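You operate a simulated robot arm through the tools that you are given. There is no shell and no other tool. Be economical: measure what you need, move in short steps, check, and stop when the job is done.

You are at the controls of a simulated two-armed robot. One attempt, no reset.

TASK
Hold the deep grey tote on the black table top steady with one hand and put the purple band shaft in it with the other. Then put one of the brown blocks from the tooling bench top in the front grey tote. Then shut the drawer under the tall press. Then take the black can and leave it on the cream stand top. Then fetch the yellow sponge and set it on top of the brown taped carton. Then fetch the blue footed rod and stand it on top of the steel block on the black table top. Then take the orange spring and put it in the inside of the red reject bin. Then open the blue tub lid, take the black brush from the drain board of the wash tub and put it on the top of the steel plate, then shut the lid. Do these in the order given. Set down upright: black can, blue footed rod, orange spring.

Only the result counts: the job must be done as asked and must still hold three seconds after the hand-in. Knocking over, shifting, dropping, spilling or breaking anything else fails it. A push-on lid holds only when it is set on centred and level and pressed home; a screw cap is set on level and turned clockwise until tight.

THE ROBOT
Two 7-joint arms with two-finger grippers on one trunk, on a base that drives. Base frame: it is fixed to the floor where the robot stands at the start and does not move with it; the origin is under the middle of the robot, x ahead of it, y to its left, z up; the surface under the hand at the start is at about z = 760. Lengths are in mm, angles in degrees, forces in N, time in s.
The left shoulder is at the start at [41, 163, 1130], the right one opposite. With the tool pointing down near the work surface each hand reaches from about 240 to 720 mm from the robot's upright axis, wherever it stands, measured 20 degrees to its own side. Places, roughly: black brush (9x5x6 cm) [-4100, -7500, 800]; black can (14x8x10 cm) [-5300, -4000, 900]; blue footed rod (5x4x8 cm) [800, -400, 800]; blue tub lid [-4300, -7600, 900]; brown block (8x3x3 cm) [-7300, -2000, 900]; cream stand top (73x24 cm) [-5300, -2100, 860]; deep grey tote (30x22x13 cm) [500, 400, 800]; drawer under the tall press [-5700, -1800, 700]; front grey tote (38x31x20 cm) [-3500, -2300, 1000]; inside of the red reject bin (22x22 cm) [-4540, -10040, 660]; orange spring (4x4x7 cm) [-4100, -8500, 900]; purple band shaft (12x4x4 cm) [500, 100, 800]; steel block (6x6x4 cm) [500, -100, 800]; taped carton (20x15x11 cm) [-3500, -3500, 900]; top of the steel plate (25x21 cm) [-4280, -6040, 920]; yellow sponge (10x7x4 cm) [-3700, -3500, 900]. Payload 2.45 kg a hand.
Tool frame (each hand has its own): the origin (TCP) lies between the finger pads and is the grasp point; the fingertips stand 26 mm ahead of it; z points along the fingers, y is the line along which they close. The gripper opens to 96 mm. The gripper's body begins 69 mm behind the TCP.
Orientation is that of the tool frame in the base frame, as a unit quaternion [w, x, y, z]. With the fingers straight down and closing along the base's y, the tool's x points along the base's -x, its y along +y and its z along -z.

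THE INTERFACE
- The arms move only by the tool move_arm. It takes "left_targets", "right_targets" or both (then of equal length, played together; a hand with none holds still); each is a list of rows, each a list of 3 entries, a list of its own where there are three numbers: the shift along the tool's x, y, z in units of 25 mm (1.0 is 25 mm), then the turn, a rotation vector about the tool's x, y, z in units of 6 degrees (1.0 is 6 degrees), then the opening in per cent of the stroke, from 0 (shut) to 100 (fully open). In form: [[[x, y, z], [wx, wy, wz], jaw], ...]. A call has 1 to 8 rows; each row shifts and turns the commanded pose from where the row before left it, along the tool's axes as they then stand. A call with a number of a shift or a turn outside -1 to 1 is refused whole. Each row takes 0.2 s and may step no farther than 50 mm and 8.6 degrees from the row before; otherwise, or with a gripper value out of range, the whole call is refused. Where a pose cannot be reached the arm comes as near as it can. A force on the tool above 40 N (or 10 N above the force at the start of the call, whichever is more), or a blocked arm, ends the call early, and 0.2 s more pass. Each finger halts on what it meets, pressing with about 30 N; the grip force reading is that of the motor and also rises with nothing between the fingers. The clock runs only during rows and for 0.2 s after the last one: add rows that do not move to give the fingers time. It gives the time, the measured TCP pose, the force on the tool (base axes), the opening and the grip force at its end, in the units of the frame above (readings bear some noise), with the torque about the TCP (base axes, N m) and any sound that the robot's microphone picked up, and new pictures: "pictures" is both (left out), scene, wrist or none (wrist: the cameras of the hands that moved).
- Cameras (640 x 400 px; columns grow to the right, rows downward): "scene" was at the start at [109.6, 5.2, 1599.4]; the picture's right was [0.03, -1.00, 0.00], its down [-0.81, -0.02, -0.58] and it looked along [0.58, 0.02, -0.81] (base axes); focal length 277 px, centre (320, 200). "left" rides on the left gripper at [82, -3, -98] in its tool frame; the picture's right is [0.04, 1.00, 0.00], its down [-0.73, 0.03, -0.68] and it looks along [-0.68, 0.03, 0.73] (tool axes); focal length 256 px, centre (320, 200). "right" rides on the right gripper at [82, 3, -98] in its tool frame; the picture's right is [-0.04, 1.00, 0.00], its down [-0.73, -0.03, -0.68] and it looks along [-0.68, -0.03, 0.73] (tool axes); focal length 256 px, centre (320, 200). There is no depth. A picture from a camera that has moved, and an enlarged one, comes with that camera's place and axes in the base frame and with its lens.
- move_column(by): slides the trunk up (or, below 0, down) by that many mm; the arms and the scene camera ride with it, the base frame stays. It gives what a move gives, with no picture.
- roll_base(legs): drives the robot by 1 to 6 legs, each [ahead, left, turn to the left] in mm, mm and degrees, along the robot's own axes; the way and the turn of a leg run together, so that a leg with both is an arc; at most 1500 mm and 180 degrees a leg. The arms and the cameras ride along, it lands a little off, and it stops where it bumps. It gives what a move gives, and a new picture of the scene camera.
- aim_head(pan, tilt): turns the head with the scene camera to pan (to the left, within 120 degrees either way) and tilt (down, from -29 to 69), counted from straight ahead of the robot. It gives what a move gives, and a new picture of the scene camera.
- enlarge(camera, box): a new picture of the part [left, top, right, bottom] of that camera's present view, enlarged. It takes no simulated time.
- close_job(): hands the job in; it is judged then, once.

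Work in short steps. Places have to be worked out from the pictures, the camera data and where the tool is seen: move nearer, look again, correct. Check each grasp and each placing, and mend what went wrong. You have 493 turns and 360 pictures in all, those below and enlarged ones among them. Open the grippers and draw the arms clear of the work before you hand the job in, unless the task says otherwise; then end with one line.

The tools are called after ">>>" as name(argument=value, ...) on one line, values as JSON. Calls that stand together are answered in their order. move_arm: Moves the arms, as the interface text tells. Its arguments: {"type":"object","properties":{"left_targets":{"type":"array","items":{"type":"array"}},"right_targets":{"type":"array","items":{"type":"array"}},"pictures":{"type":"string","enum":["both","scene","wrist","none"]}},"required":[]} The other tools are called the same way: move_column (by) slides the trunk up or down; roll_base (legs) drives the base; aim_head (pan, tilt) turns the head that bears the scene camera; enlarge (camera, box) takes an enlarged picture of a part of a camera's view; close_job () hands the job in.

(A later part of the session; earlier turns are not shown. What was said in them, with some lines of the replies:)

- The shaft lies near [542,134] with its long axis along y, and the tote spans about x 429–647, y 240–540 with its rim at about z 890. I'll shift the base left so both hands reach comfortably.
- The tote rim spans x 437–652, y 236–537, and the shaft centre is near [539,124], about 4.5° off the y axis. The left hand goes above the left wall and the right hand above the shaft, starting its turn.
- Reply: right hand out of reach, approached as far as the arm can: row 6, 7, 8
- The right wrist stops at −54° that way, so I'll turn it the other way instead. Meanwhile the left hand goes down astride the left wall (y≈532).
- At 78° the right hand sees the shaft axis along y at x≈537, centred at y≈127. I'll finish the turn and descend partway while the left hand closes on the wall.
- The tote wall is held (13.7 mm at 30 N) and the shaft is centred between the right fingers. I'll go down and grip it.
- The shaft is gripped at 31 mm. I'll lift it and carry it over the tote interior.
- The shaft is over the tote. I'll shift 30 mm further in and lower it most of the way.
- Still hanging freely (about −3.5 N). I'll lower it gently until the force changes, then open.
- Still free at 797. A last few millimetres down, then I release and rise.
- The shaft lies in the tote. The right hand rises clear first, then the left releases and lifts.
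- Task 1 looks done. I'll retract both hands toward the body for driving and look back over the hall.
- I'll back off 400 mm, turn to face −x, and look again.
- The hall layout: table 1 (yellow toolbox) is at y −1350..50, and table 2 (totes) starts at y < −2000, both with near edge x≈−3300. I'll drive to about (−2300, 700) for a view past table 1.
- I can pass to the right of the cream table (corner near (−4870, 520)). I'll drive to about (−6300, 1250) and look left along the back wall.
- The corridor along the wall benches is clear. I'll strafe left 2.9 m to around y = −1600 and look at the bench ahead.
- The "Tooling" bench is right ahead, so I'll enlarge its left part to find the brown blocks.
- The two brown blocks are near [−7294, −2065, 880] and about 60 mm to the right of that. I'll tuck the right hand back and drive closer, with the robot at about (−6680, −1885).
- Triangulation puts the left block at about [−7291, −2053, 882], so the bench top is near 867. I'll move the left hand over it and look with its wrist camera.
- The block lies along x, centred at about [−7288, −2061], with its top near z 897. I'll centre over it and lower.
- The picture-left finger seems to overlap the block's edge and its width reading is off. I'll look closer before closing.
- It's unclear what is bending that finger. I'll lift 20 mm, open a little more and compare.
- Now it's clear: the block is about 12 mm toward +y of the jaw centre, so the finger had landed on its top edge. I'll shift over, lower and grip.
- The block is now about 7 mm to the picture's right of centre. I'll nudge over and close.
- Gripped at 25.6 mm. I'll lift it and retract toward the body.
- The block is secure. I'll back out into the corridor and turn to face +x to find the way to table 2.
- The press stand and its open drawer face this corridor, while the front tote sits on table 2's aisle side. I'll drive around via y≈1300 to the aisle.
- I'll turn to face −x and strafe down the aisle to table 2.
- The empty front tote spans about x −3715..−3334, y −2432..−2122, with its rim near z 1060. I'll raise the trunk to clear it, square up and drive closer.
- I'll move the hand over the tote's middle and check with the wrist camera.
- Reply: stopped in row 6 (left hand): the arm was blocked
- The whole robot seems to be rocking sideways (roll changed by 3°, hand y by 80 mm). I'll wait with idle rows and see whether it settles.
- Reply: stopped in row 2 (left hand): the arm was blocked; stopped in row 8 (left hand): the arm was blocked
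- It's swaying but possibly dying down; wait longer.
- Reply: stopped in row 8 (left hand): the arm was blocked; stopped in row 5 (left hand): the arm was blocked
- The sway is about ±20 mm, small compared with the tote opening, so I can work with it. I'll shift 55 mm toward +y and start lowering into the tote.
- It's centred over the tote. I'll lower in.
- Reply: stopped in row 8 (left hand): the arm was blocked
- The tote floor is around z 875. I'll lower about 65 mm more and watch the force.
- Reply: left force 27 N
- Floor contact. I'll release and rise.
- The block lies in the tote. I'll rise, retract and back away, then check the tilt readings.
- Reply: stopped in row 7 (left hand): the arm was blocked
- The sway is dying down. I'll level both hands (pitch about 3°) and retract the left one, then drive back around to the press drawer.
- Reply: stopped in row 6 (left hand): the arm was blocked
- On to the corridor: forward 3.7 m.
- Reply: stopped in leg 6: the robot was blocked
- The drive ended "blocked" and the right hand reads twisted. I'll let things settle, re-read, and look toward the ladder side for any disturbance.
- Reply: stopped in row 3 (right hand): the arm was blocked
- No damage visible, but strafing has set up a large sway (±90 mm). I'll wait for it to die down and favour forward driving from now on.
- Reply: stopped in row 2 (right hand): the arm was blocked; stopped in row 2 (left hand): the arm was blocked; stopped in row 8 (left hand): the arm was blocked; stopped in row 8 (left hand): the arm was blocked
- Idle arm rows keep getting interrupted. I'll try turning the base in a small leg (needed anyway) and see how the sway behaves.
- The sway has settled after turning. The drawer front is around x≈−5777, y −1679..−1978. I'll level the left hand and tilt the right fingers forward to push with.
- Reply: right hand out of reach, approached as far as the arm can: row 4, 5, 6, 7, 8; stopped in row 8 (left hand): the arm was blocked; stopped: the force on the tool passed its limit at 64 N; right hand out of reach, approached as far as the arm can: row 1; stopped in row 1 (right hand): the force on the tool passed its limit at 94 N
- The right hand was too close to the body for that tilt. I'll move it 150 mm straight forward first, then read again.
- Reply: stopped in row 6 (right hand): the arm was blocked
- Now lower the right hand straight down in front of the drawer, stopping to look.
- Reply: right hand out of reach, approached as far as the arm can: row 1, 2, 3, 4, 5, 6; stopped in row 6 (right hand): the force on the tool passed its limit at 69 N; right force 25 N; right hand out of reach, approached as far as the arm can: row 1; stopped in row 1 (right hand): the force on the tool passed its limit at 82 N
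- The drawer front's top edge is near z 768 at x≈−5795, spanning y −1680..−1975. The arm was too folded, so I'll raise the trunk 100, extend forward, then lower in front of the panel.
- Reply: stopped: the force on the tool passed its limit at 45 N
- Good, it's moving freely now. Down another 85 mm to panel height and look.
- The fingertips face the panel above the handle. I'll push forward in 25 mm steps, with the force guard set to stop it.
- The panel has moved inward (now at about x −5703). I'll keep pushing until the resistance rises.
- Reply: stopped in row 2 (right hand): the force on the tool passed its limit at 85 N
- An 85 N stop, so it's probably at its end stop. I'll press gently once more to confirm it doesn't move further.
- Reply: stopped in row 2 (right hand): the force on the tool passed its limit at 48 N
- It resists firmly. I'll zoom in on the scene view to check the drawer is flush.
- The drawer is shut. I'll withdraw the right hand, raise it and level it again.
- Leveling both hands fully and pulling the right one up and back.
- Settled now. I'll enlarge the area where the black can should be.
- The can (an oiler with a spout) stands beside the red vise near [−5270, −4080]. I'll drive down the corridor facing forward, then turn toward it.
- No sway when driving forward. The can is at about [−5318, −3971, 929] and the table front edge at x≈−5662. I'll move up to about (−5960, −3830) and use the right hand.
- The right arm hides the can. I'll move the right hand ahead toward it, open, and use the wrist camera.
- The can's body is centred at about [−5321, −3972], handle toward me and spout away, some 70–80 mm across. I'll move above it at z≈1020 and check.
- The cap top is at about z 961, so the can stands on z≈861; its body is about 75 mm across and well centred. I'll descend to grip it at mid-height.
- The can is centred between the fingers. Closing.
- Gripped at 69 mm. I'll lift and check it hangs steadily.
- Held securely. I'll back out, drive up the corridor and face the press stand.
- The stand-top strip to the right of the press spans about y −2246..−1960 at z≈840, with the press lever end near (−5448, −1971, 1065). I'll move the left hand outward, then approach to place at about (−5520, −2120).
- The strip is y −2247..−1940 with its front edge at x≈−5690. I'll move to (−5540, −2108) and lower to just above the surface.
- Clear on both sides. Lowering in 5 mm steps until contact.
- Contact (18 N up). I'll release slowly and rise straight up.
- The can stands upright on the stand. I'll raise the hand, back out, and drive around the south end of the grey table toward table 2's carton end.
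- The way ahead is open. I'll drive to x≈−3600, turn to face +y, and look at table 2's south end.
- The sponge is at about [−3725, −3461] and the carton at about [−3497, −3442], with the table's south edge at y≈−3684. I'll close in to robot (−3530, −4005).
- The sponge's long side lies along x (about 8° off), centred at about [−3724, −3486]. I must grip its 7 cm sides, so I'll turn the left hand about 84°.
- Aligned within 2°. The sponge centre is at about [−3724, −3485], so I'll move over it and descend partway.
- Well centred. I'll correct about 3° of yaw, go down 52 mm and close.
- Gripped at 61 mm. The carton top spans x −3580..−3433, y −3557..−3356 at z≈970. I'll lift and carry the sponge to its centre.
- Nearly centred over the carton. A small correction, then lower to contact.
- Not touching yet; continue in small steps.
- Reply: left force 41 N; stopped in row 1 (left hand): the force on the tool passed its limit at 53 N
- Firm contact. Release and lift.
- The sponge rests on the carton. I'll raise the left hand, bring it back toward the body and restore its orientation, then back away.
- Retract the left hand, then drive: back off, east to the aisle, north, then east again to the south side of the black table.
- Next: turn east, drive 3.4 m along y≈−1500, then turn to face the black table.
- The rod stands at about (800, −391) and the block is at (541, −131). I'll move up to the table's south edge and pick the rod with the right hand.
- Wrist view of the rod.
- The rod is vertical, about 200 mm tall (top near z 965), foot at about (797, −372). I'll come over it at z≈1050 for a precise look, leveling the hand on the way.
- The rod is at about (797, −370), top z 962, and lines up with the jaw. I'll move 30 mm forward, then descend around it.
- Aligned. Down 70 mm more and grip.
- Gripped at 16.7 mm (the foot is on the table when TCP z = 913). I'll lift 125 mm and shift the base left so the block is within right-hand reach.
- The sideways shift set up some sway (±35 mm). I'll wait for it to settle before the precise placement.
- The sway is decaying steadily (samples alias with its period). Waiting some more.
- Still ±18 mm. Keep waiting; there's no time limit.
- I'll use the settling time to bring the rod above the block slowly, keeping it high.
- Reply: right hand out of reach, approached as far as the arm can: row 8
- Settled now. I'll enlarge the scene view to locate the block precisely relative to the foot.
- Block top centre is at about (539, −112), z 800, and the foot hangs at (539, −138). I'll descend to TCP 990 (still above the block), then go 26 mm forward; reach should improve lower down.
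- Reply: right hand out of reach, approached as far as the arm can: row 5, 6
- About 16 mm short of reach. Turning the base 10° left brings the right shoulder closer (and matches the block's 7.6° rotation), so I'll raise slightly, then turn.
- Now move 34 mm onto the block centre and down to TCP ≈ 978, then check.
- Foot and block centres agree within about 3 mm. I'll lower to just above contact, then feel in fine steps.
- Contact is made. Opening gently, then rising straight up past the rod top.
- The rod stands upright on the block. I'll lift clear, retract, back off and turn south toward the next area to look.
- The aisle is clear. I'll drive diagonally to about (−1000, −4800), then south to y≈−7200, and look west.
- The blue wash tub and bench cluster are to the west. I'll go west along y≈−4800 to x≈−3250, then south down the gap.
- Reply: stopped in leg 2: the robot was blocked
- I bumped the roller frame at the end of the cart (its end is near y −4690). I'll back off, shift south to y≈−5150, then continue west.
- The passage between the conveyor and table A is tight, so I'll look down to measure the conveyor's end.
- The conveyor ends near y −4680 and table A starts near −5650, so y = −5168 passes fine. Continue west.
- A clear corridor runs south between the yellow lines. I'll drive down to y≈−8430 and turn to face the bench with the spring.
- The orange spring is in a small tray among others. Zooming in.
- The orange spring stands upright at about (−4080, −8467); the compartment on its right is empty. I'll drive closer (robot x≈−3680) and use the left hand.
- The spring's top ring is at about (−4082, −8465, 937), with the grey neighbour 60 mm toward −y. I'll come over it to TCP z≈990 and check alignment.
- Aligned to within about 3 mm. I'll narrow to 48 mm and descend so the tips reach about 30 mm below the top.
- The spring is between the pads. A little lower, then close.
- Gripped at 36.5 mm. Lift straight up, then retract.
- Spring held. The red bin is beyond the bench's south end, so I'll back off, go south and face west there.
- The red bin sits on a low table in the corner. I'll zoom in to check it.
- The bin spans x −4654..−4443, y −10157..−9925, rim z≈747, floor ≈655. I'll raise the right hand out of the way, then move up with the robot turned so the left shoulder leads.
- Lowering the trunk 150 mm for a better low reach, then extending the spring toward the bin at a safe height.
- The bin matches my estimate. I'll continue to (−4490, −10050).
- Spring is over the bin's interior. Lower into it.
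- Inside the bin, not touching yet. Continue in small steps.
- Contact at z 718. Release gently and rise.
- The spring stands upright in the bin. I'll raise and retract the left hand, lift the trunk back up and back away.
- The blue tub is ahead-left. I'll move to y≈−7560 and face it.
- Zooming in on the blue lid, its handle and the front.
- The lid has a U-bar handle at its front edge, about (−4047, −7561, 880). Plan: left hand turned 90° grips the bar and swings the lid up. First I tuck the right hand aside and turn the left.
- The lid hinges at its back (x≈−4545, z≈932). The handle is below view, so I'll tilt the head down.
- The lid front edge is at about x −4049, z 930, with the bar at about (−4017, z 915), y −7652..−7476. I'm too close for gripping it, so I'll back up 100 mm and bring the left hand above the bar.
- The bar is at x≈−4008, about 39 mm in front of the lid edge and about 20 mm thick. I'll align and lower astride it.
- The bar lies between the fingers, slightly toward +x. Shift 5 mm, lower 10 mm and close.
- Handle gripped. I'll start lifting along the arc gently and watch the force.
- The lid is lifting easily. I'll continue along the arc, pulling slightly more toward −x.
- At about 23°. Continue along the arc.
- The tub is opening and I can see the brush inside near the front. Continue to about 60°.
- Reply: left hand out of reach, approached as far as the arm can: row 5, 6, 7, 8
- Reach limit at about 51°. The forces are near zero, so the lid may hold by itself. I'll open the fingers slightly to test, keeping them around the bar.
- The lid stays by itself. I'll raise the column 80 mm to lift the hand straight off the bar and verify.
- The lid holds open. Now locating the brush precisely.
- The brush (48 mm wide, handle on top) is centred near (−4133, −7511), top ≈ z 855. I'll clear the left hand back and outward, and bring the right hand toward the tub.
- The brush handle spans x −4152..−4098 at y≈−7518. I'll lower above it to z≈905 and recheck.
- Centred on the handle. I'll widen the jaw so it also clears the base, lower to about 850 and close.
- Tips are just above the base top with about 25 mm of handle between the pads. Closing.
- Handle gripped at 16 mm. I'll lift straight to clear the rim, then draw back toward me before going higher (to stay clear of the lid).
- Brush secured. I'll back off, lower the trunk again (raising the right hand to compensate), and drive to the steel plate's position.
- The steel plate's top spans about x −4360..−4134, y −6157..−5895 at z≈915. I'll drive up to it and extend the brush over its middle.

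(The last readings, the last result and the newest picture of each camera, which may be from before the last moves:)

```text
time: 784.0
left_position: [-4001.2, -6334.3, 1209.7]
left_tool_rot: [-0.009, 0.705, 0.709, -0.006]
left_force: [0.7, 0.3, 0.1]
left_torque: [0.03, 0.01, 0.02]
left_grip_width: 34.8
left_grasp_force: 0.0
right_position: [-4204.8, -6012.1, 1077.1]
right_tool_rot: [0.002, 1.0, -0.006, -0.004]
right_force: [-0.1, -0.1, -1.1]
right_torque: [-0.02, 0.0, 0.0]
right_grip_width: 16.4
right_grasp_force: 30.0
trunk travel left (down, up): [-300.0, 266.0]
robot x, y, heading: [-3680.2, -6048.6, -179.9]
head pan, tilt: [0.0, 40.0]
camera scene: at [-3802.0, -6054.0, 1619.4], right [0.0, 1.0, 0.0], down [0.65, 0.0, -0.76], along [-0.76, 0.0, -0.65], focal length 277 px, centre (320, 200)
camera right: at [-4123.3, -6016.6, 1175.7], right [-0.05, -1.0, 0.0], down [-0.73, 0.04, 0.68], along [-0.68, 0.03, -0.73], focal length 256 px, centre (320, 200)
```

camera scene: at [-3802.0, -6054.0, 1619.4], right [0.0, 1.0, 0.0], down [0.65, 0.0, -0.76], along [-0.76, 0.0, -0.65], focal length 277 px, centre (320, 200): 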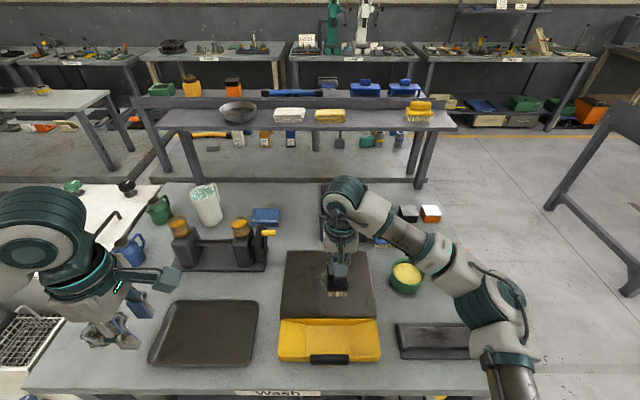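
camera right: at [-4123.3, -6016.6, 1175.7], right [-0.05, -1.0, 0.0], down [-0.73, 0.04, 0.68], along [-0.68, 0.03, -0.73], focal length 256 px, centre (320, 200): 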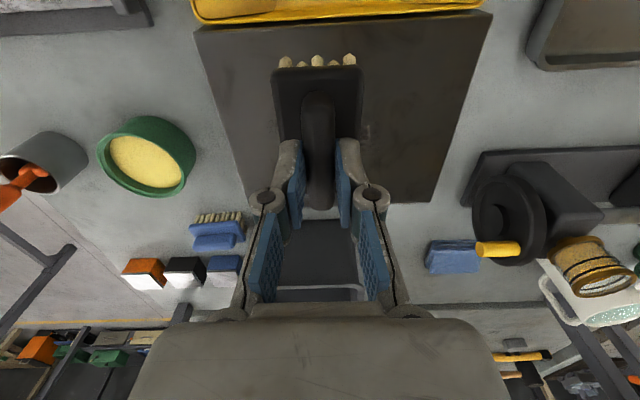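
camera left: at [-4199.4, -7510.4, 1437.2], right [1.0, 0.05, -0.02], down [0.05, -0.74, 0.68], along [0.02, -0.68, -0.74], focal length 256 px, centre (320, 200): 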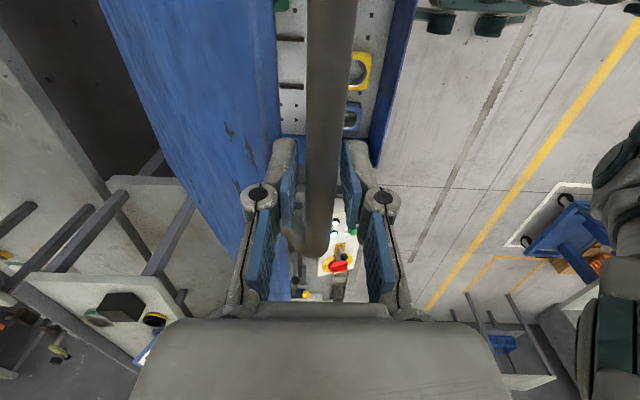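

The plate's centre is at about (−4266, −6033), z≈915. I'll move over it and lower toward contact.

>>> move_arm(right_targets=[[[-0.92, 0.28, 0], [0, 0, 0], 0], [[-0.92, 0.28, 0], [0, 0, 0], 0], [[-0.92, 0.28, 0.5], [0, 0, 0], 0], [[0, 0, 0.8], [0, 0, 0], 0], [[0, 0, 0.8], [0, 0, 0], 0], [[0, 0, 0.8], [0, 0, 0], 0], [[0, 0, 0.5], [0, 0, 0], 0], [[0, 0, 0], [0, 0, 0], 0]], pictures="wrist")

```text
time: 785.8
left_position: [-4000.7, -6334.6, 1209.1]
left_tool_rot: [-0.01, 0.705, 0.709, -0.006]
left_force: [0.1, 0.0, -0.4]
left_torque: [0.0, -0.02, 0.02]
left_grip_width: 34.6
left_grasp_force: 0.2
right_position: [-4274.1, -6033.1, 994.2]
right_tool_rot: [0.002, 1.0, -0.005, -0.004]
right_force: [-0.1, 0.1, -0.9]
right_torque: [0.01, -0.02, 0.04]
right_grip_width: 16.4
right_grasp_force: 29.7
trunk travel left (down, up): [-300.0, 266.0]
robot x, y, heading: [-3680.6, -6051.9, -179.8]
head pan, tilt: [0.0, 40.0]
camera right: at [-4191.7, -6036.7, 1092.0], right [-0.05, -1.0, 0.01], down [-0.73, 0.04, 0.68], along [-0.68, 0.03, -0.73], focal length 256 px, centre (320, 200)
```

right: 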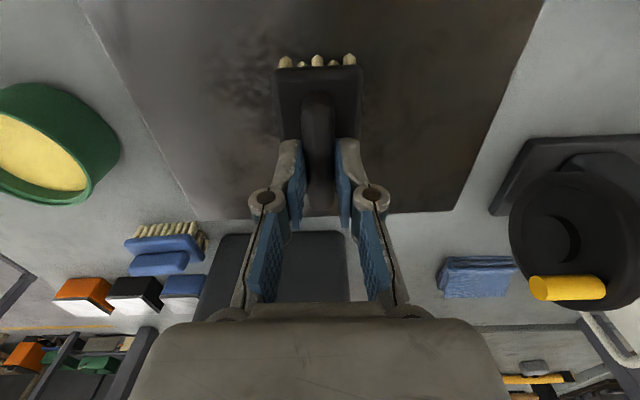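

Over the plate. Lowering in small steps.

>>> move_arm(right_targets=[[[0, 0, 0.25], [0, 0, 0], 0], [[0, 0, 0.25], [0, 0, 0], 0], [[0, 0, 0.2], [0, 0, 0], 0], [[0, 0, 0], [0, 0, 0], 0]], pictures="none")

>>> move_arm(right_targets=[[[0, 0, 0.16], [0, 0, 0], 0], [[0, 0, 0.16], [0, 0, 0], 0], [[0, 0, 0], [0, 0, 0], 0]], pictures="none")

```text
time: 786.8
left_position: [-3997.8, -6335.2, 1210.5]
left_tool_rot: [-0.011, 0.705, 0.709, -0.007]
left_force: [-0.4, 0.3, -0.5]
left_torque: [-0.02, -0.01, 0.02]
left_grip_width: 34.5
left_grasp_force: 0.1
right_position: [-4272.8, -6033.9, 979.4]
right_tool_rot: [0.004, 1.0, -0.005, -0.005]
right_force: [-0.6, -0.6, 26.1]
right_torque: [0.0, -0.04, 0.03]
right_grip_width: 16.6
right_grasp_force: 29.9
trunk travel left (down, up): [-300.0, 266.0]
robot x, y, heading: [-3684.5, -6050.6, -179.9]
head pan, tilt: [0.0, 40.0]
```

```text
time: 787.5
left_position: [-3998.6, -6332.3, 1211.0]
left_tool_rot: [-0.009, 0.705, 0.709, -0.006]
left_force: [-0.4, 0.8, -0.1]
left_torque: [0.02, -0.02, 0.0]
left_grip_width: 34.7
left_grasp_force: 0.2
right_position: [-4273.8, -6032.2, 973.9]
right_tool_rot: [0.006, 1.0, -0.005, -0.007]
right_force: [5.0, -0.3, 16.0]
right_torque: [0.24, -0.54, -0.13]
right_grip_width: 16.0
right_grasp_force: 30.1
trunk travel left (down, up): [-300.0, 266.0]
robot x, y, heading: [-3683.1, -6049.5, -179.9]
head pan, tilt: [0.0, 40.0]
stopped in row 3 (right hand): the force on the tool passed its limit at 41 N (the readings are from after the stop); the commanded pose is now the measured one
```

Brush is on the plate. I'll ease up slightly, release and rise.

>>> move_arm(right_targets=[[[0, 0, -0.1], [0, 0, 0], 0], [[0, 0, 0], [0, 0, 0], 30], [[0, 0, 0], [0, 0, 0], 55], [[0, 0, 0], [0, 0, 0], 55], [[0, 0, -0.6], [0, 0, 0], 55], [[0, 0, -1], [0, 0, 0], 55], [[0, 0, -1], [0, 0, 0], 55], [[0, 0, -1], [0, 0, 0], 55]], pictures="wrist")

```text
time: 789.4
left_position: [-3999.1, -6332.5, 1211.9]
left_tool_rot: [-0.009, 0.705, 0.709, -0.007]
left_force: [0.7, 0.8, 0.4]
left_torque: [-0.03, 0.02, 0.04]
left_grip_width: 34.8
left_grasp_force: 0.1
right_position: [-4272.3, -6029.5, 1065.8]
right_tool_rot: [0.005, 1.0, -0.005, -0.007]
right_force: [0.3, 0.2, 0.5]
right_torque: [0.02, 0.01, 0.02]
right_grip_width: 52.9
right_grasp_force: 0.0
trunk travel left (down, up): [-300.0, 266.0]
robot x, y, heading: [-3682.3, -6048.9, -179.8]
head pan, tilt: [0.0, 40.0]
camera right: at [-4191.0, -6033.3, 1162.9], right [-0.05, -1.0, 0.01], down [-0.72, 0.04, 0.69], along [-0.69, 0.03, -0.73], focal length 256 px, centre (320, 200)
```

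right: 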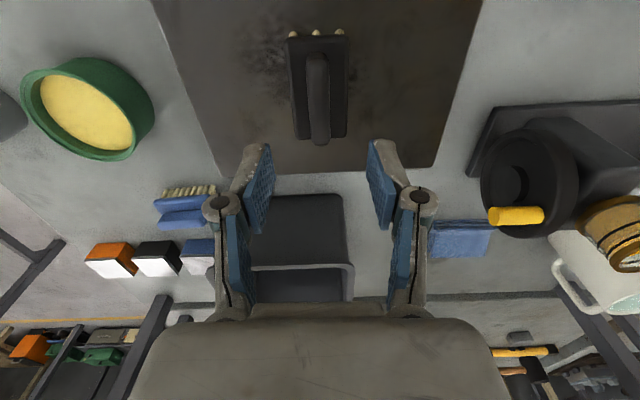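

The brush rests on the plate. I'll retract and drive back to the tub to shut the lid.

>>> move_arm(right_targets=[[[0, 0, -1], [0, 0, 0], 50], [[0, 0, -1], [0, 0, 0], 50], [[1, -0.4, -1], [0, 0, 0], 50], [[1, -0.4, -1], [0, 0, 0], 50], [[1, -0.4, -1], [0, 0, 0], 50], [[1, -0.4, -0.5], [0, 0, 0], 50], [[1, -0.4, 0], [0, 0, 0], 50], [[1, -0.4, 0], [0, 0, 0], 50]], pictures="none")

>>> roll_base(legs=[[-370, 0, 0]])

>>> move_arm(right_targets=[[[1, -0.6, 0], [0, 0.1, 0], 50], [[1, -0.6, 0], [0, 0, 0], 50], [[1, -0.6, 0], [0, 0, 0], 50], [[1, -0.6, 0], [0, 0, 0], 50], [[1, -0.6, 0], [0, 0, 0], 50], [[0.5, -0.6, 0], [0, 0, 0], 50]], pictures="none")

>>> roll_base(legs=[[0, 0, 90], [720, 0, 0], [715, 0, 0], [0, 0, -90]])

```text
time: 791.1
left_position: [-3997.9, -6331.4, 1211.1]
left_tool_rot: [-0.01, 0.705, 0.709, -0.007]
left_force: [-0.4, -1.1, 0.1]
left_torque: [0.02, 0.01, 0.01]
left_grip_width: 34.7
left_grasp_force: 0.0
right_position: [-4119.6, -5971.3, 1200.6]
right_tool_rot: [0.005, 1.0, -0.006, -0.007]
right_force: [1.2, 0.2, 1.0]
right_torque: [-0.02, -0.01, -0.01]
right_grip_width: 47.9
right_grasp_force: 0.1
trunk travel left (down, up): [-300.0, 266.0]
robot x, y, heading: [-3682.5, -6048.7, -180.0]
head pan, tilt: [0.0, 40.0]
```

```text
time: 793.5
left_position: [-3631.0, -6332.0, 1210.0]
left_tool_rot: [-0.008, 0.707, 0.707, -0.007]
left_force: [1.0, -1.3, -0.6]
left_torque: [-0.01, 0.0, 0.01]
left_grip_width: 34.5
left_grasp_force: 0.0
right_position: [-3752.0, -5971.2, 1200.5]
right_tool_rot: [0.004, 1.0, -0.01, -0.007]
right_force: [-0.5, -0.4, 0.5]
right_torque: [0.03, 0.03, -0.01]
right_grip_width: 48.0
right_grasp_force: 0.0
trunk travel left (down, up): [-300.0, 266.0]
robot x, y, heading: [-3310.1, -6050.1, 180.0]
head pan, tilt: [0.0, 40.0]
camera scene: at [-3432.7, -6053.1, 1619.4], right [0.0, 1.0, 0.0], down [0.65, 0.0, -0.76], along [-0.76, 0.0, -0.65], focal length 277 px, centre (320, 200)
```

scene: 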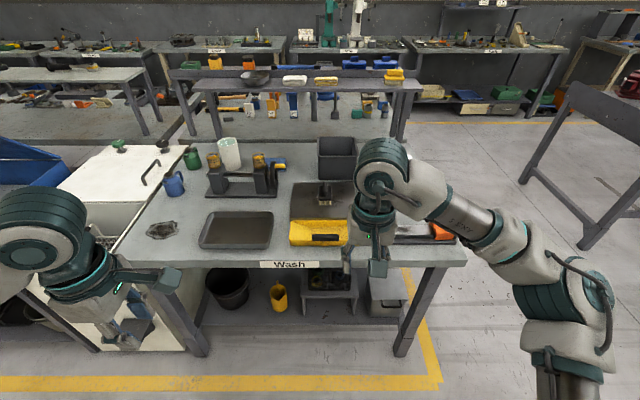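

```text
time: 794.9
left_position: [-3628.0, -6328.3, 1213.5]
left_tool_rot: [-0.01, 0.706, 0.708, -0.008]
left_force: [0.3, 0.7, 0.0]
left_torque: [0.01, 0.03, 0.01]
left_grip_width: 34.6
left_grasp_force: 0.2
right_position: [-3607.3, -5881.5, 1198.6]
right_tool_rot: [0.006, 1.0, -0.01, -0.004]
right_force: [-0.2, 0.1, -0.4]
right_torque: [0.01, 0.02, -0.01]
right_grip_width: 48.2
right_grasp_force: 0.0
trunk travel left (down, up): [-300.0, 266.0]
robot x, y, heading: [-3314.1, -6051.4, 179.7]
head pan, tilt: [0.0, 40.0]
```

```text
time: 810.1
left_position: [-3661.7, -7778.3, 1212.0]
left_tool_rot: [-0.01, 0.719, 0.695, -0.008]
left_force: [1.3, 1.3, -0.1]
left_torque: [0.04, -0.01, -0.03]
left_grip_width: 34.5
left_grasp_force: 0.1
right_position: [-3627.5, -7331.0, 1198.9]
right_tool_rot: [0.005, 1.0, -0.025, -0.003]
right_force: [-0.2, 0.0, 0.0]
right_torque: [0.0, -0.01, 0.04]
right_grip_width: 48.1
right_grasp_force: 0.0
trunk travel left (down, up): [-300.0, 266.0]
robot x, y, heading: [-3343.1, -7509.9, 177.8]
head pan, tilt: [0.0, 40.0]
camera scene: at [-3456.1, -7505.8, 1619.6], right [0.04, 1.0, 0.0], down [0.64, -0.02, -0.76], along [-0.76, 0.03, -0.65], focal length 277 px, centre (320, 200)
```

scene: 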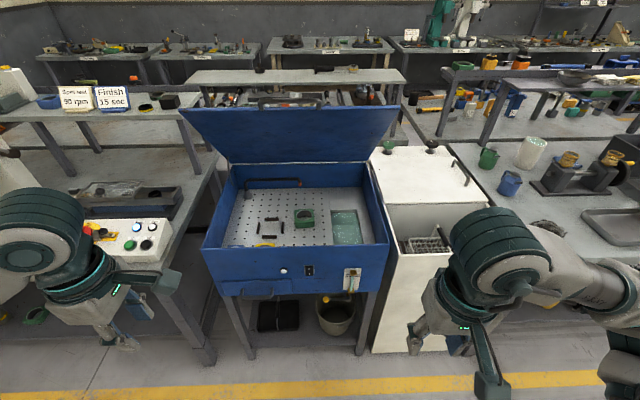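

The lid is still open. I'll drive up to the same pose as before, then raise the left hand and trunk to get above the bar again.

>>> roll_base(legs=[[330, 0, 0], [0, 0, 2.2]])

>>> move_column(by=100)

>>> move_arm(left_targets=[[[0.6, 0, -1], [0, 0.1, 0.2], 36], [[0.6, 0, -1], [0, 0, 0], 36], [[0.6, 0, -1], [0, 0, 0], 36], [[0.6, 0, -1], [0, 0, 0], 36], [[0.6, 0, -0.8], [0, 0, 0], 36], [[0.6, 0, 0], [0, 0, 0], 36], [[0.6, 0, 0], [0, 0, 0], 36], [[0.6, -0.5, 0], [0, 0, 0], 36]], right_targets=[[[0.5, -0.5, 0], [0, 0, 0], 50], [[0.5, -0.5, 0], [0, 0, 0], 50], [[0, -0.5, 0], [0, 0, 0], 50], [[0, -0.5, 0], [0, 0, 0], 50], [[0, -0.5, 0], [0, 0, 0], 50], [[0, -0.5, 0], [0, 0, 0], 50], [[0, 0, 0], [0, 0, 0], 50], [[0, 0, 0], [0, 0, 0], 50]], pictures="wrist")

```text
time: 812.7
left_position: [-3981.1, -7780.3, 1213.7]
left_tool_rot: [-0.012, 0.705, 0.709, -0.009]
left_force: [-0.6, -0.4, -1.0]
left_torque: [-0.01, 0.02, 0.02]
left_grip_width: 34.7
left_grasp_force: 0.1
right_position: [-3966.4, -7331.5, 1201.4]
right_tool_rot: [0.005, 1.0, -0.004, -0.004]
right_force: [0.0, 0.7, -0.4]
right_torque: [-0.02, -0.02, 0.01]
right_grip_width: 48.1
right_grasp_force: 0.1
trunk travel left (down, up): [-300.0, 266.0]
robot x, y, heading: [-3672.8, -7500.1, -179.8]
head pan, tilt: [0.0, 40.0]
camera scene: at [-3789.4, -7499.5, 1619.7], right [0.0, 1.0, 0.0], down [0.64, 0.0, -0.76], along [-0.76, 0.0, -0.64], focal length 277 px, centre (320, 200)
```

scene: 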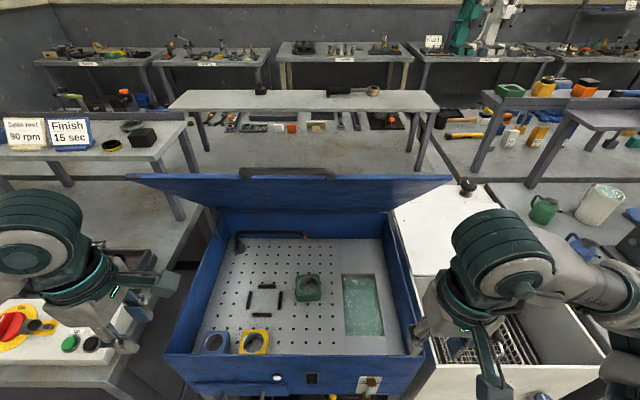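

```text
time: 814.0
left_position: [-3980.3, -7780.8, 1315.0]
left_tool_rot: [-0.011, 0.704, 0.71, -0.01]
left_force: [0.1, 0.9, 0.1]
left_torque: [0.02, -0.03, 0.02]
left_grip_width: 34.6
left_grasp_force: 0.0
right_position: [-3964.5, -7331.8, 1300.8]
right_tool_rot: [0.005, 1.0, -0.004, -0.005]
right_force: [-0.4, -1.0, 0.3]
right_torque: [0.03, -0.01, 0.01]
right_grip_width: 47.7
right_grasp_force: 0.0
trunk travel left (down, up): [-400.0, 166.0]
robot x, y, heading: [-3671.8, -7496.6, -179.7]
head pan, tilt: [0.0, 40.0]
```

```text
time: 815.9
left_position: [-3988.0, -7656.8, 1436.3]
left_tool_rot: [-0.014, 0.711, 0.703, -0.006]
left_force: [-0.9, 0.1, -0.3]
left_torque: [0.0, -0.04, 0.02]
left_grip_width: 34.5
left_grasp_force: 0.1
right_position: [-3940.0, -7252.5, 1298.8]
right_tool_rot: [0.006, 1.0, -0.006, -0.005]
right_force: [0.4, 0.6, 0.4]
right_torque: [-0.04, -0.02, 0.01]
right_grip_width: 48.1
right_grasp_force: 0.2
trunk travel left (down, up): [-400.0, 166.0]
robot x, y, heading: [-3670.9, -7497.9, -179.8]
head pan, tilt: [0.0, 40.0]
camera right: at [-3857.9, -7256.8, 1396.6], right [-0.05, -1.0, 0.01], down [-0.73, 0.05, 0.69], along [-0.69, 0.02, -0.73], focal length 256 px, centre (320, 200)
camera left: at [-3985.7, -7577.3, 1536.0], right [1.0, 0.03, -0.03], down [0.04, -0.74, 0.67], along [0.0, -0.67, -0.74], focal length 256 px, centre (320, 200)
```

right: 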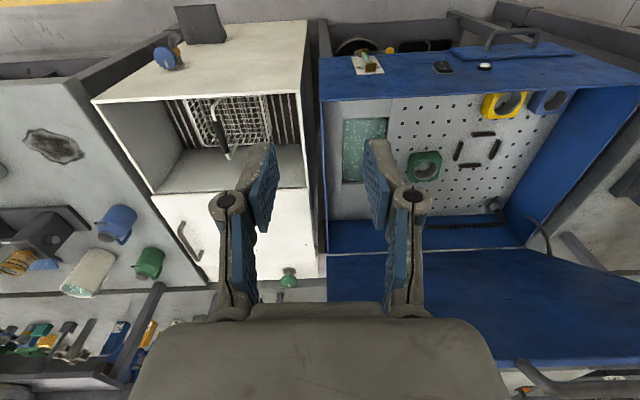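
left: 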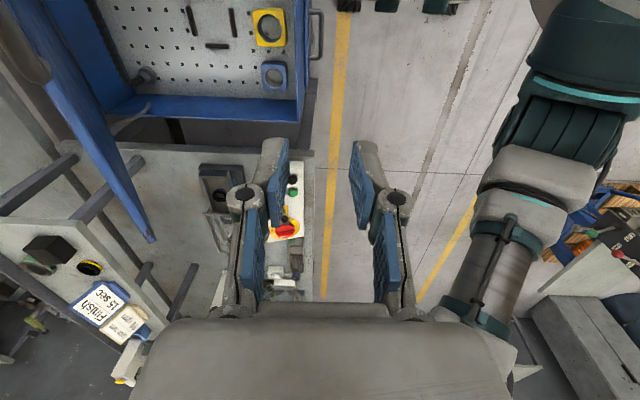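

Now carry the left hand above the bar (to about (−4197, −7590)).

>>> move_arm(left_targets=[[[0.32, -1, 0], [0, 0.1, 0], 36], [[0.32, -1, 0], [0, 0, 0], 36], [[0.32, -1, 0], [0, 0, 0], 36], [[0.32, -1, 0], [0, 0, 0], 36], [[0.32, -1, 0], [0, 0, 0], 36], [[0.32, -1, 0], [0, 0, 0], 36], [[0.32, -1, 0], [0, 0, 0], 36], [[0.3, -0.8, 0], [0, 0, 0], 36]], pictures="wrist")

```text
time: 817.6
left_position: [-4182.7, -7588.5, 1445.6]
left_tool_rot: [-0.019, 0.712, 0.702, -0.005]
left_force: [0.0, 0.3, 0.3]
left_torque: [-0.01, 0.01, 0.0]
left_grip_width: 34.5
left_grasp_force: 0.1
right_position: [-3940.1, -7251.5, 1299.9]
right_tool_rot: [0.006, 1.0, -0.005, -0.006]
right_force: [-0.4, -0.2, 0.2]
right_torque: [-0.02, -0.04, -0.03]
right_grip_width: 47.8
right_grasp_force: 0.1
trunk travel left (down, up): [-400.0, 166.0]
robot x, y, heading: [-3676.6, -7497.7, -179.7]
head pan, tilt: [0.0, 40.0]
camera left: at [-4180.4, -7509.3, 1546.6], right [1.0, 0.03, -0.03], down [0.04, -0.75, 0.66], along [-0.01, -0.66, -0.75], focal length 256 px, centre (320, 200)
```

left: 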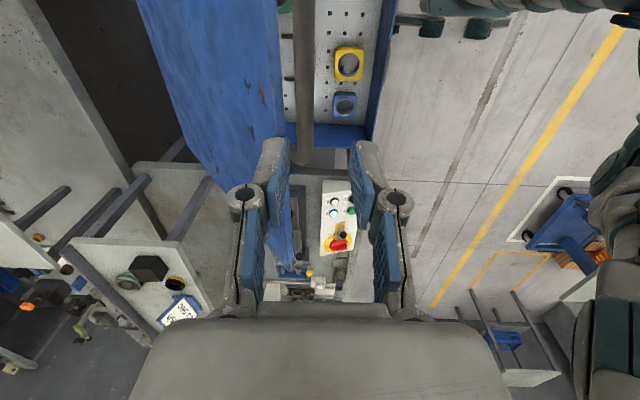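

The bar is at x≈−4198, 15 mm beyond the fingers' centre. I'll lower the trunk 60 mm and align.

>>> move_column(by=-55)

>>> move_arm(left_targets=[[[0, -0.5, 0], [0, 0, 0], 36], [[0, 0, 0], [0, 0, 0], 36]], pictures="wrist")

```text
time: 818.6
left_position: [-4181.3, -7590.7, 1390.5]
left_tool_rot: [-0.019, 0.711, 0.703, -0.005]
left_force: [0.1, 0.1, 0.4]
left_torque: [0.0, 0.03, 0.0]
left_grip_width: 34.4
left_grasp_force: 0.1
right_position: [-3938.0, -7253.6, 1244.1]
right_tool_rot: [0.006, 1.0, -0.004, -0.007]
right_force: [1.3, 0.3, -0.3]
right_torque: [0.0, 0.01, 0.01]
right_grip_width: 48.1
right_grasp_force: 0.1
trunk travel left (down, up): [-345.0, 221.0]
robot x, y, heading: [-3673.5, -7497.5, -179.9]
head pan, tilt: [0.0, 40.0]
```

```text
time: 819.2
left_position: [-4194.4, -7592.3, 1388.9]
left_tool_rot: [-0.019, 0.712, 0.702, -0.005]
left_force: [0.1, 0.1, 0.2]
left_torque: [-0.01, 0.02, -0.01]
left_grip_width: 34.7
left_grasp_force: 0.1
right_position: [-3938.5, -7252.9, 1244.6]
right_tool_rot: [0.006, 1.0, -0.004, -0.005]
right_force: [-0.5, -0.2, 0.0]
right_torque: [0.0, 0.03, -0.01]
right_grip_width: 48.3
right_grasp_force: 0.1
trunk travel left (down, up): [-345.0, 221.0]
robot x, y, heading: [-3680.0, -7498.6, -179.9]
head pan, tilt: [0.0, 40.0]
camera left: at [-4192.0, -7513.0, 1490.3], right [1.0, 0.03, -0.03], down [0.04, -0.75, 0.66], along [-0.01, -0.66, -0.75], focal length 256 px, centre (320, 200)
```

left: 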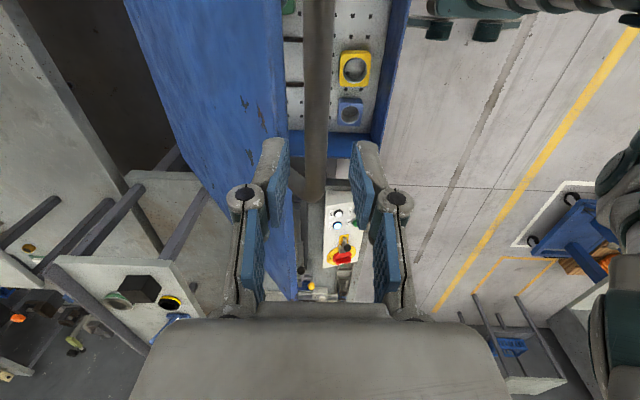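

The bar is centred between the fingers. Lower the trunk 48 mm more and grip.

>>> move_column(by=-48)

>>> move_arm(left_targets=[[[0, 0, 0], [0, 0, 0], 20], [[0, 0, 0], [0, 0, 0], 0], [[0, 0, 0], [0, 0, 0], 0], [[0, 0, 0], [0, 0, 0], 0]], pictures="wrist")

```text
time: 820.1
left_position: [-4193.2, -7592.7, 1344.0]
left_tool_rot: [-0.02, 0.712, 0.702, -0.005]
left_force: [0.6, 0.5, 0.3]
left_torque: [0.0, 0.0, 0.0]
left_grip_width: 34.8
left_grasp_force: 0.0
right_position: [-3937.2, -7253.5, 1197.0]
right_tool_rot: [0.006, 1.0, -0.005, -0.005]
right_force: [-1.0, -0.6, 0.5]
right_torque: [0.01, -0.01, -0.01]
right_grip_width: 47.8
right_grasp_force: 0.1
trunk travel left (down, up): [-297.0, 269.0]
robot x, y, heading: [-3671.2, -7499.5, -179.5]
head pan, tilt: [0.0, 40.0]
```

```text
time: 821.1
left_position: [-4195.2, -7593.1, 1340.1]
left_tool_rot: [-0.018, 0.711, 0.703, -0.003]
left_force: [-2.1, 0.7, -2.5]
left_torque: [0.13, 0.01, 0.66]
left_grip_width: 13.6
left_grasp_force: 39.9
right_position: [-3938.0, -7254.2, 1196.4]
right_tool_rot: [0.006, 1.0, -0.004, -0.005]
right_force: [-0.2, 0.2, 0.4]
right_torque: [-0.02, 0.02, -0.01]
right_grip_width: 47.8
right_grasp_force: 0.1
trunk travel left (down, up): [-297.0, 269.0]
robot x, y, heading: [-3672.4, -7495.8, -179.9]
head pan, tilt: [0.0, 40.0]
camera left: at [-4193.5, -7513.6, 1441.8], right [1.0, 0.03, -0.03], down [0.04, -0.75, 0.66], along [0.0, -0.66, -0.75], focal length 256 px, centre (320, 200)
```

left: 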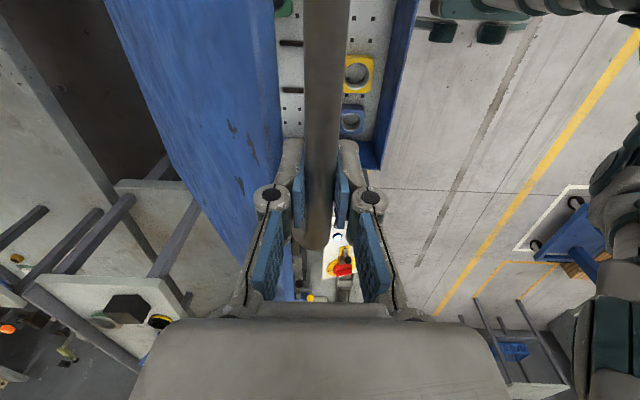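

Gripped. I'll lower the lid back along the same arc.

>>> move_arm(left_targets=[[[0, 0.7, 0.62], [0, 0, 0], 0], [[0, 0.68, 0.65], [0, 0, 0], 0], [[0, 0.65, 0.68], [0, 0, 0], 0], [[0, 0.62, 0.7], [0, 0, 0], 0], [[0, 0.59, 0.74], [0, 0, 0], 0], [[0, 0.56, 0.76], [0, 0, 0], 0], [[0, 0.52, 0.78], [0, 0, 0], 0], [[0, 0, 0], [0, 0, 0], 0]], pictures="none")

```text
time: 822.9
left_position: [-4087.5, -7593.6, 1213.6]
left_tool_rot: [-0.02, 0.711, 0.703, -0.003]
left_force: [9.2, -5.9, 5.2]
left_torque: [-0.32, -0.03, 0.59]
left_grip_width: 13.3
left_grasp_force: 40.3
right_position: [-3936.4, -7256.1, 1196.7]
right_tool_rot: [0.006, 1.0, -0.004, -0.006]
right_force: [0.3, 0.2, 0.7]
right_torque: [0.02, -0.04, 0.03]
right_grip_width: 47.9
right_grasp_force: 0.0
trunk travel left (down, up): [-297.0, 269.0]
robot x, y, heading: [-3674.8, -7499.9, -179.7]
head pan, tilt: [0.0, 40.0]
```

About 33° left. Continue.

>>> move_arm(left_targets=[[[0, 0.49, 0.8], [0, 0, 0], 0], [[0, 0.46, 0.82], [0, 0, 0], 0], [[0, 0.42, 0.84], [0, 0, 0], 0], [[0, 0.38, 0.86], [0, 0, 0], 0], [[0, 0.34, 0.88], [0, 0, 0], 0], [[0, 0.3, 0.89], [0, 0, 0], 0], [[0, 0.26, 0.9], [0, 0, 0], 0], [[0, 0, 0], [0, 0, 0], 0]], pictures="none")

```text
time: 824.7
left_position: [-4024.6, -7593.3, 1062.6]
left_tool_rot: [-0.018, 0.712, 0.702, -0.003]
left_force: [21.1, -9.0, 3.2]
left_torque: [0.26, -0.07, 0.62]
left_grip_width: 13.1
left_grasp_force: 40.5
right_position: [-3935.5, -7257.1, 1197.8]
right_tool_rot: [0.005, 1.0, -0.004, -0.006]
right_force: [0.4, -0.1, -1.4]
right_torque: [-0.04, 0.0, 0.01]
right_grip_width: 48.0
right_grasp_force: 0.1
trunk travel left (down, up): [-297.0, 269.0]
robot x, y, heading: [-3673.4, -7498.7, -179.7]
head pan, tilt: [0.0, 40.0]
```

Nearly down (about 15°). Finish lowering, adding a little +x.

>>> move_arm(left_targets=[[[0, 0.45, 0.88], [0, 0, 0], 0], [[0, 0.25, 0.92], [0, 0, 0], 0], [[0, 0.15, 0.93], [0, 0, 0], 0], [[0, 0.1, 0.94], [0, 0, 0], 0], [[0, 0.06, 0.94], [0, 0, 0], 0], [[0, 0, 0.5], [0, 0, 0], 0], [[0, 0, 0], [0, 0, 0], 0]], pictures="none")

```text
time: 826.3
left_position: [-4006.3, -7593.6, 933.6]
left_tool_rot: [-0.018, 0.711, 0.703, -0.004]
left_force: [1.9, -26.0, -3.5]
left_torque: [-0.74, -0.03, 0.6]
left_grip_width: 13.8
left_grasp_force: 40.0
right_position: [-3937.4, -7259.6, 1197.0]
right_tool_rot: [0.003, 1.0, -0.004, -0.005]
right_force: [0.0, -0.1, 0.1]
right_torque: [-0.03, 0.0, -0.05]
right_grip_width: 47.9
right_grasp_force: 0.1
trunk travel left (down, up): [-297.0, 269.0]
robot x, y, heading: [-3673.7, -7500.8, -179.9]
head pan, tilt: [0.0, 40.0]
```

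About 11 mm remains (it was gripped at z 922 when shut). Press down gently.

>>> move_arm(left_targets=[[[0, 0, 0.25], [0, 0, 0], 0], [[0, 0, 0.25], [0, 0, 0], 0], [[0, 0, 0.15], [0, 0, 0], 0], [[0, 0, 0], [0, 0, 0], 0]], pictures="none")

```text
time: 827.3
left_position: [-4005.9, -7587.0, 919.4]
left_tool_rot: [-0.02, 0.712, 0.702, -0.004]
left_force: [9.5, -9.3, 22.1]
left_torque: [-0.47, 0.05, 0.79]
left_grip_width: 13.9
left_grasp_force: 39.5
right_position: [-3936.3, -7255.9, 1197.4]
right_tool_rot: [0.005, 1.0, -0.006, -0.006]
right_force: [0.8, -0.3, -0.1]
right_torque: [0.0, 0.02, -0.06]
right_grip_width: 48.0
right_grasp_force: 0.0
trunk travel left (down, up): [-297.0, 269.0]
robot x, y, heading: [-3669.8, -7497.6, -179.9]
head pan, tilt: [0.0, 40.0]
```

The lid is seated (22 N reaction). Release and rise straight up, then check.

>>> move_arm(left_targets=[[[0, 0, 0], [0, 0, 0], 25], [[0, 0, 0], [0, 0, 0], 36], [[0, 0, 0], [0, 0, 0], 36], [[0, 0, -0.5], [0, 0, 0], 36], [[0, 0, -0.9], [0, 0, 0], 36], [[0, 0, -1], [0, 0, 0], 36], [[0, 0, -1], [0, 0, 0], 36], [[0, 0, -1], [0, 0, 0], 36]], pictures="wrist")

>>> move_arm(left_targets=[[[0, 0, -1], [0, 0, 0], 36], [[0, 0, -1], [0, 0, 0], 36], [[0, 0, -1], [0, 0, 0], 36], [[0, 0, -1], [0, 0, 0], 36]], pictures="none")

>>> roll_base(legs=[[-450, 0, 0]])

```text
time: 829.1
left_position: [-4004.2, -7589.0, 1029.7]
left_tool_rot: [-0.018, 0.712, 0.702, -0.004]
left_force: [-0.2, -0.5, 0.3]
left_torque: [-0.01, 0.0, 0.03]
left_grip_width: 34.7
left_grasp_force: 0.1
right_position: [-3938.2, -7255.5, 1196.0]
right_tool_rot: [0.006, 1.0, -0.005, -0.006]
right_force: [0.0, 0.5, 0.4]
right_torque: [-0.03, -0.01, 0.01]
right_grip_width: 48.0
right_grasp_force: 0.1
trunk travel left (down, up): [-297.0, 269.0]
robot x, y, heading: [-3675.8, -7496.0, -179.5]
head pan, tilt: [0.0, 40.0]
camera left: at [-4002.6, -7509.5, 1130.3], right [1.0, 0.03, -0.03], down [0.04, -0.75, 0.66], along [0.0, -0.66, -0.75], focal length 256 px, centre (320, 200)
```

left: 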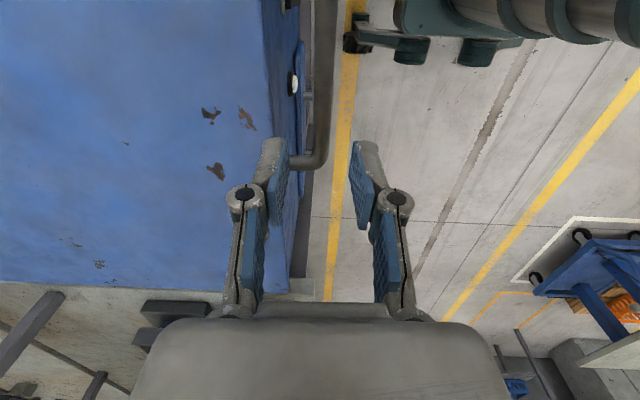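

```text
time: 830.1
left_position: [-3999.4, -7590.7, 1126.7]
left_tool_rot: [-0.019, 0.712, 0.702, -0.003]
left_force: [0.8, 0.7, 0.6]
left_torque: [0.0, 0.0, 0.0]
left_grip_width: 34.5
left_grasp_force: 0.0
right_position: [-3938.5, -7255.2, 1196.5]
right_tool_rot: [0.006, 1.0, -0.005, -0.005]
right_force: [-0.4, 0.2, -0.3]
right_torque: [0.0, 0.01, 0.01]
right_grip_width: 48.0
right_grasp_force: 0.1
trunk travel left (down, up): [-297.0, 269.0]
robot x, y, heading: [-3676.2, -7498.7, -179.5]
head pan, tilt: [0.0, 40.0]
```

```text
time: 832.8
left_position: [-3554.6, -7587.8, 1126.7]
left_tool_rot: [-0.018, 0.712, 0.702, -0.003]
left_force: [0.1, -0.2, 0.3]
left_torque: [0.02, 0.02, -0.02]
left_grip_width: 34.7
left_grasp_force: 0.1
right_position: [-3492.7, -7252.6, 1196.1]
right_tool_rot: [0.006, 1.0, -0.006, -0.006]
right_force: [-0.2, -0.9, -0.1]
right_torque: [-0.01, 0.02, -0.01]
right_grip_width: 48.0
right_grasp_force: 0.0
trunk travel left (down, up): [-297.0, 269.0]
robot x, y, heading: [-3230.6, -7493.3, -179.7]
head pan, tilt: [0.0, 40.0]
camera scene: at [-3346.9, -7494.9, 1616.4], right [0.0, 1.0, 0.0], down [0.65, 0.0, -0.76], along [-0.76, 0.0, -0.65], focal length 277 px, centre (320, 200)
```

scene: 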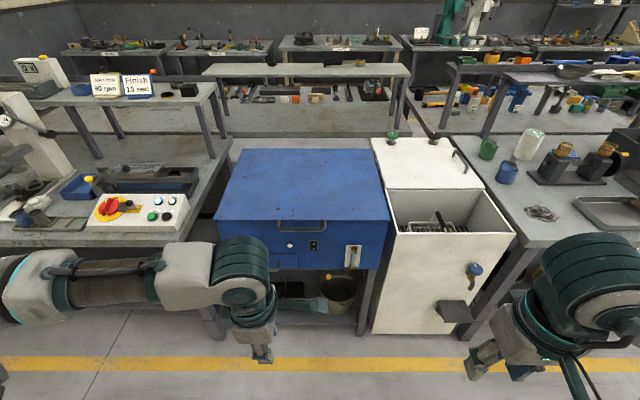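

Everything looks in place. A last close look at the lid's seating before handing in.

>>> enlarge(camera="scene", box=[200, 140, 400, 280])

>>> move_arm(left_targets=[[[0, 0, 0], [0, 0, 0], 80], [[0, 0, 0], [0, 0, 0], 80]], right_targets=[[[0, 0, 0], [0, 0, 0], 80], [[0, 0, 0], [0, 0, 0], 80]], pictures="none")

```text
2.86 times, centred on (300, 210) of scene
camera zoom: at [-3346.9, -7494.9, 1616.4], right [0.0, 1.0, 0.0], down [0.65, 0.0, -0.76], along [-0.76, 0.0, -0.65], focal length 792 px, centre (377, 171)
```

zoom: 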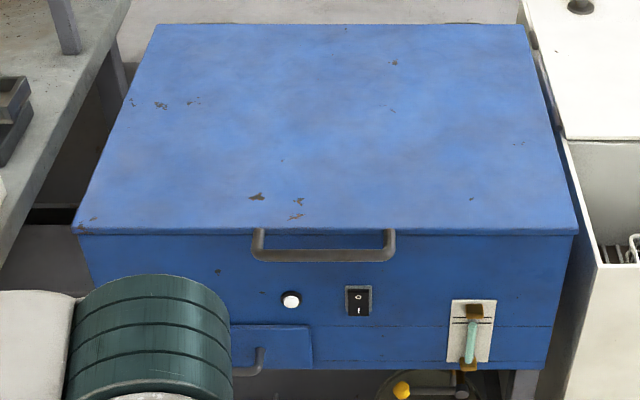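

```text
time: 833.4
left_position: [-3552.8, -7587.5, 1127.1]
left_tool_rot: [-0.019, 0.712, 0.702, -0.005]
left_force: [-0.2, 0.0, 0.3]
left_torque: [0.0, -0.06, 0.01]
left_grip_width: 76.8
left_grasp_force: 0.0
right_position: [-3489.8, -7252.3, 1196.7]
right_tool_rot: [0.006, 1.0, -0.005, -0.006]
right_force: [0.4, 0.6, -1.0]
right_torque: [0.0, 0.03, 0.01]
right_grip_width: 76.8
right_grasp_force: 0.1
trunk travel left (down, up): [-297.0, 269.0]
robot x, y, heading: [-3231.2, -7497.1, -179.8]
head pan, tilt: [0.0, 40.0]
```

The lid is flush and shut, both grippers are open, and the arms are clear. Handing in.

>>> close_job()

```text
The job is handed in.
```

All eight steps were carried out in the order given and the job is handed in; while driving I bumped the roller conveyor by the cart once and could not tell whether it shifted.
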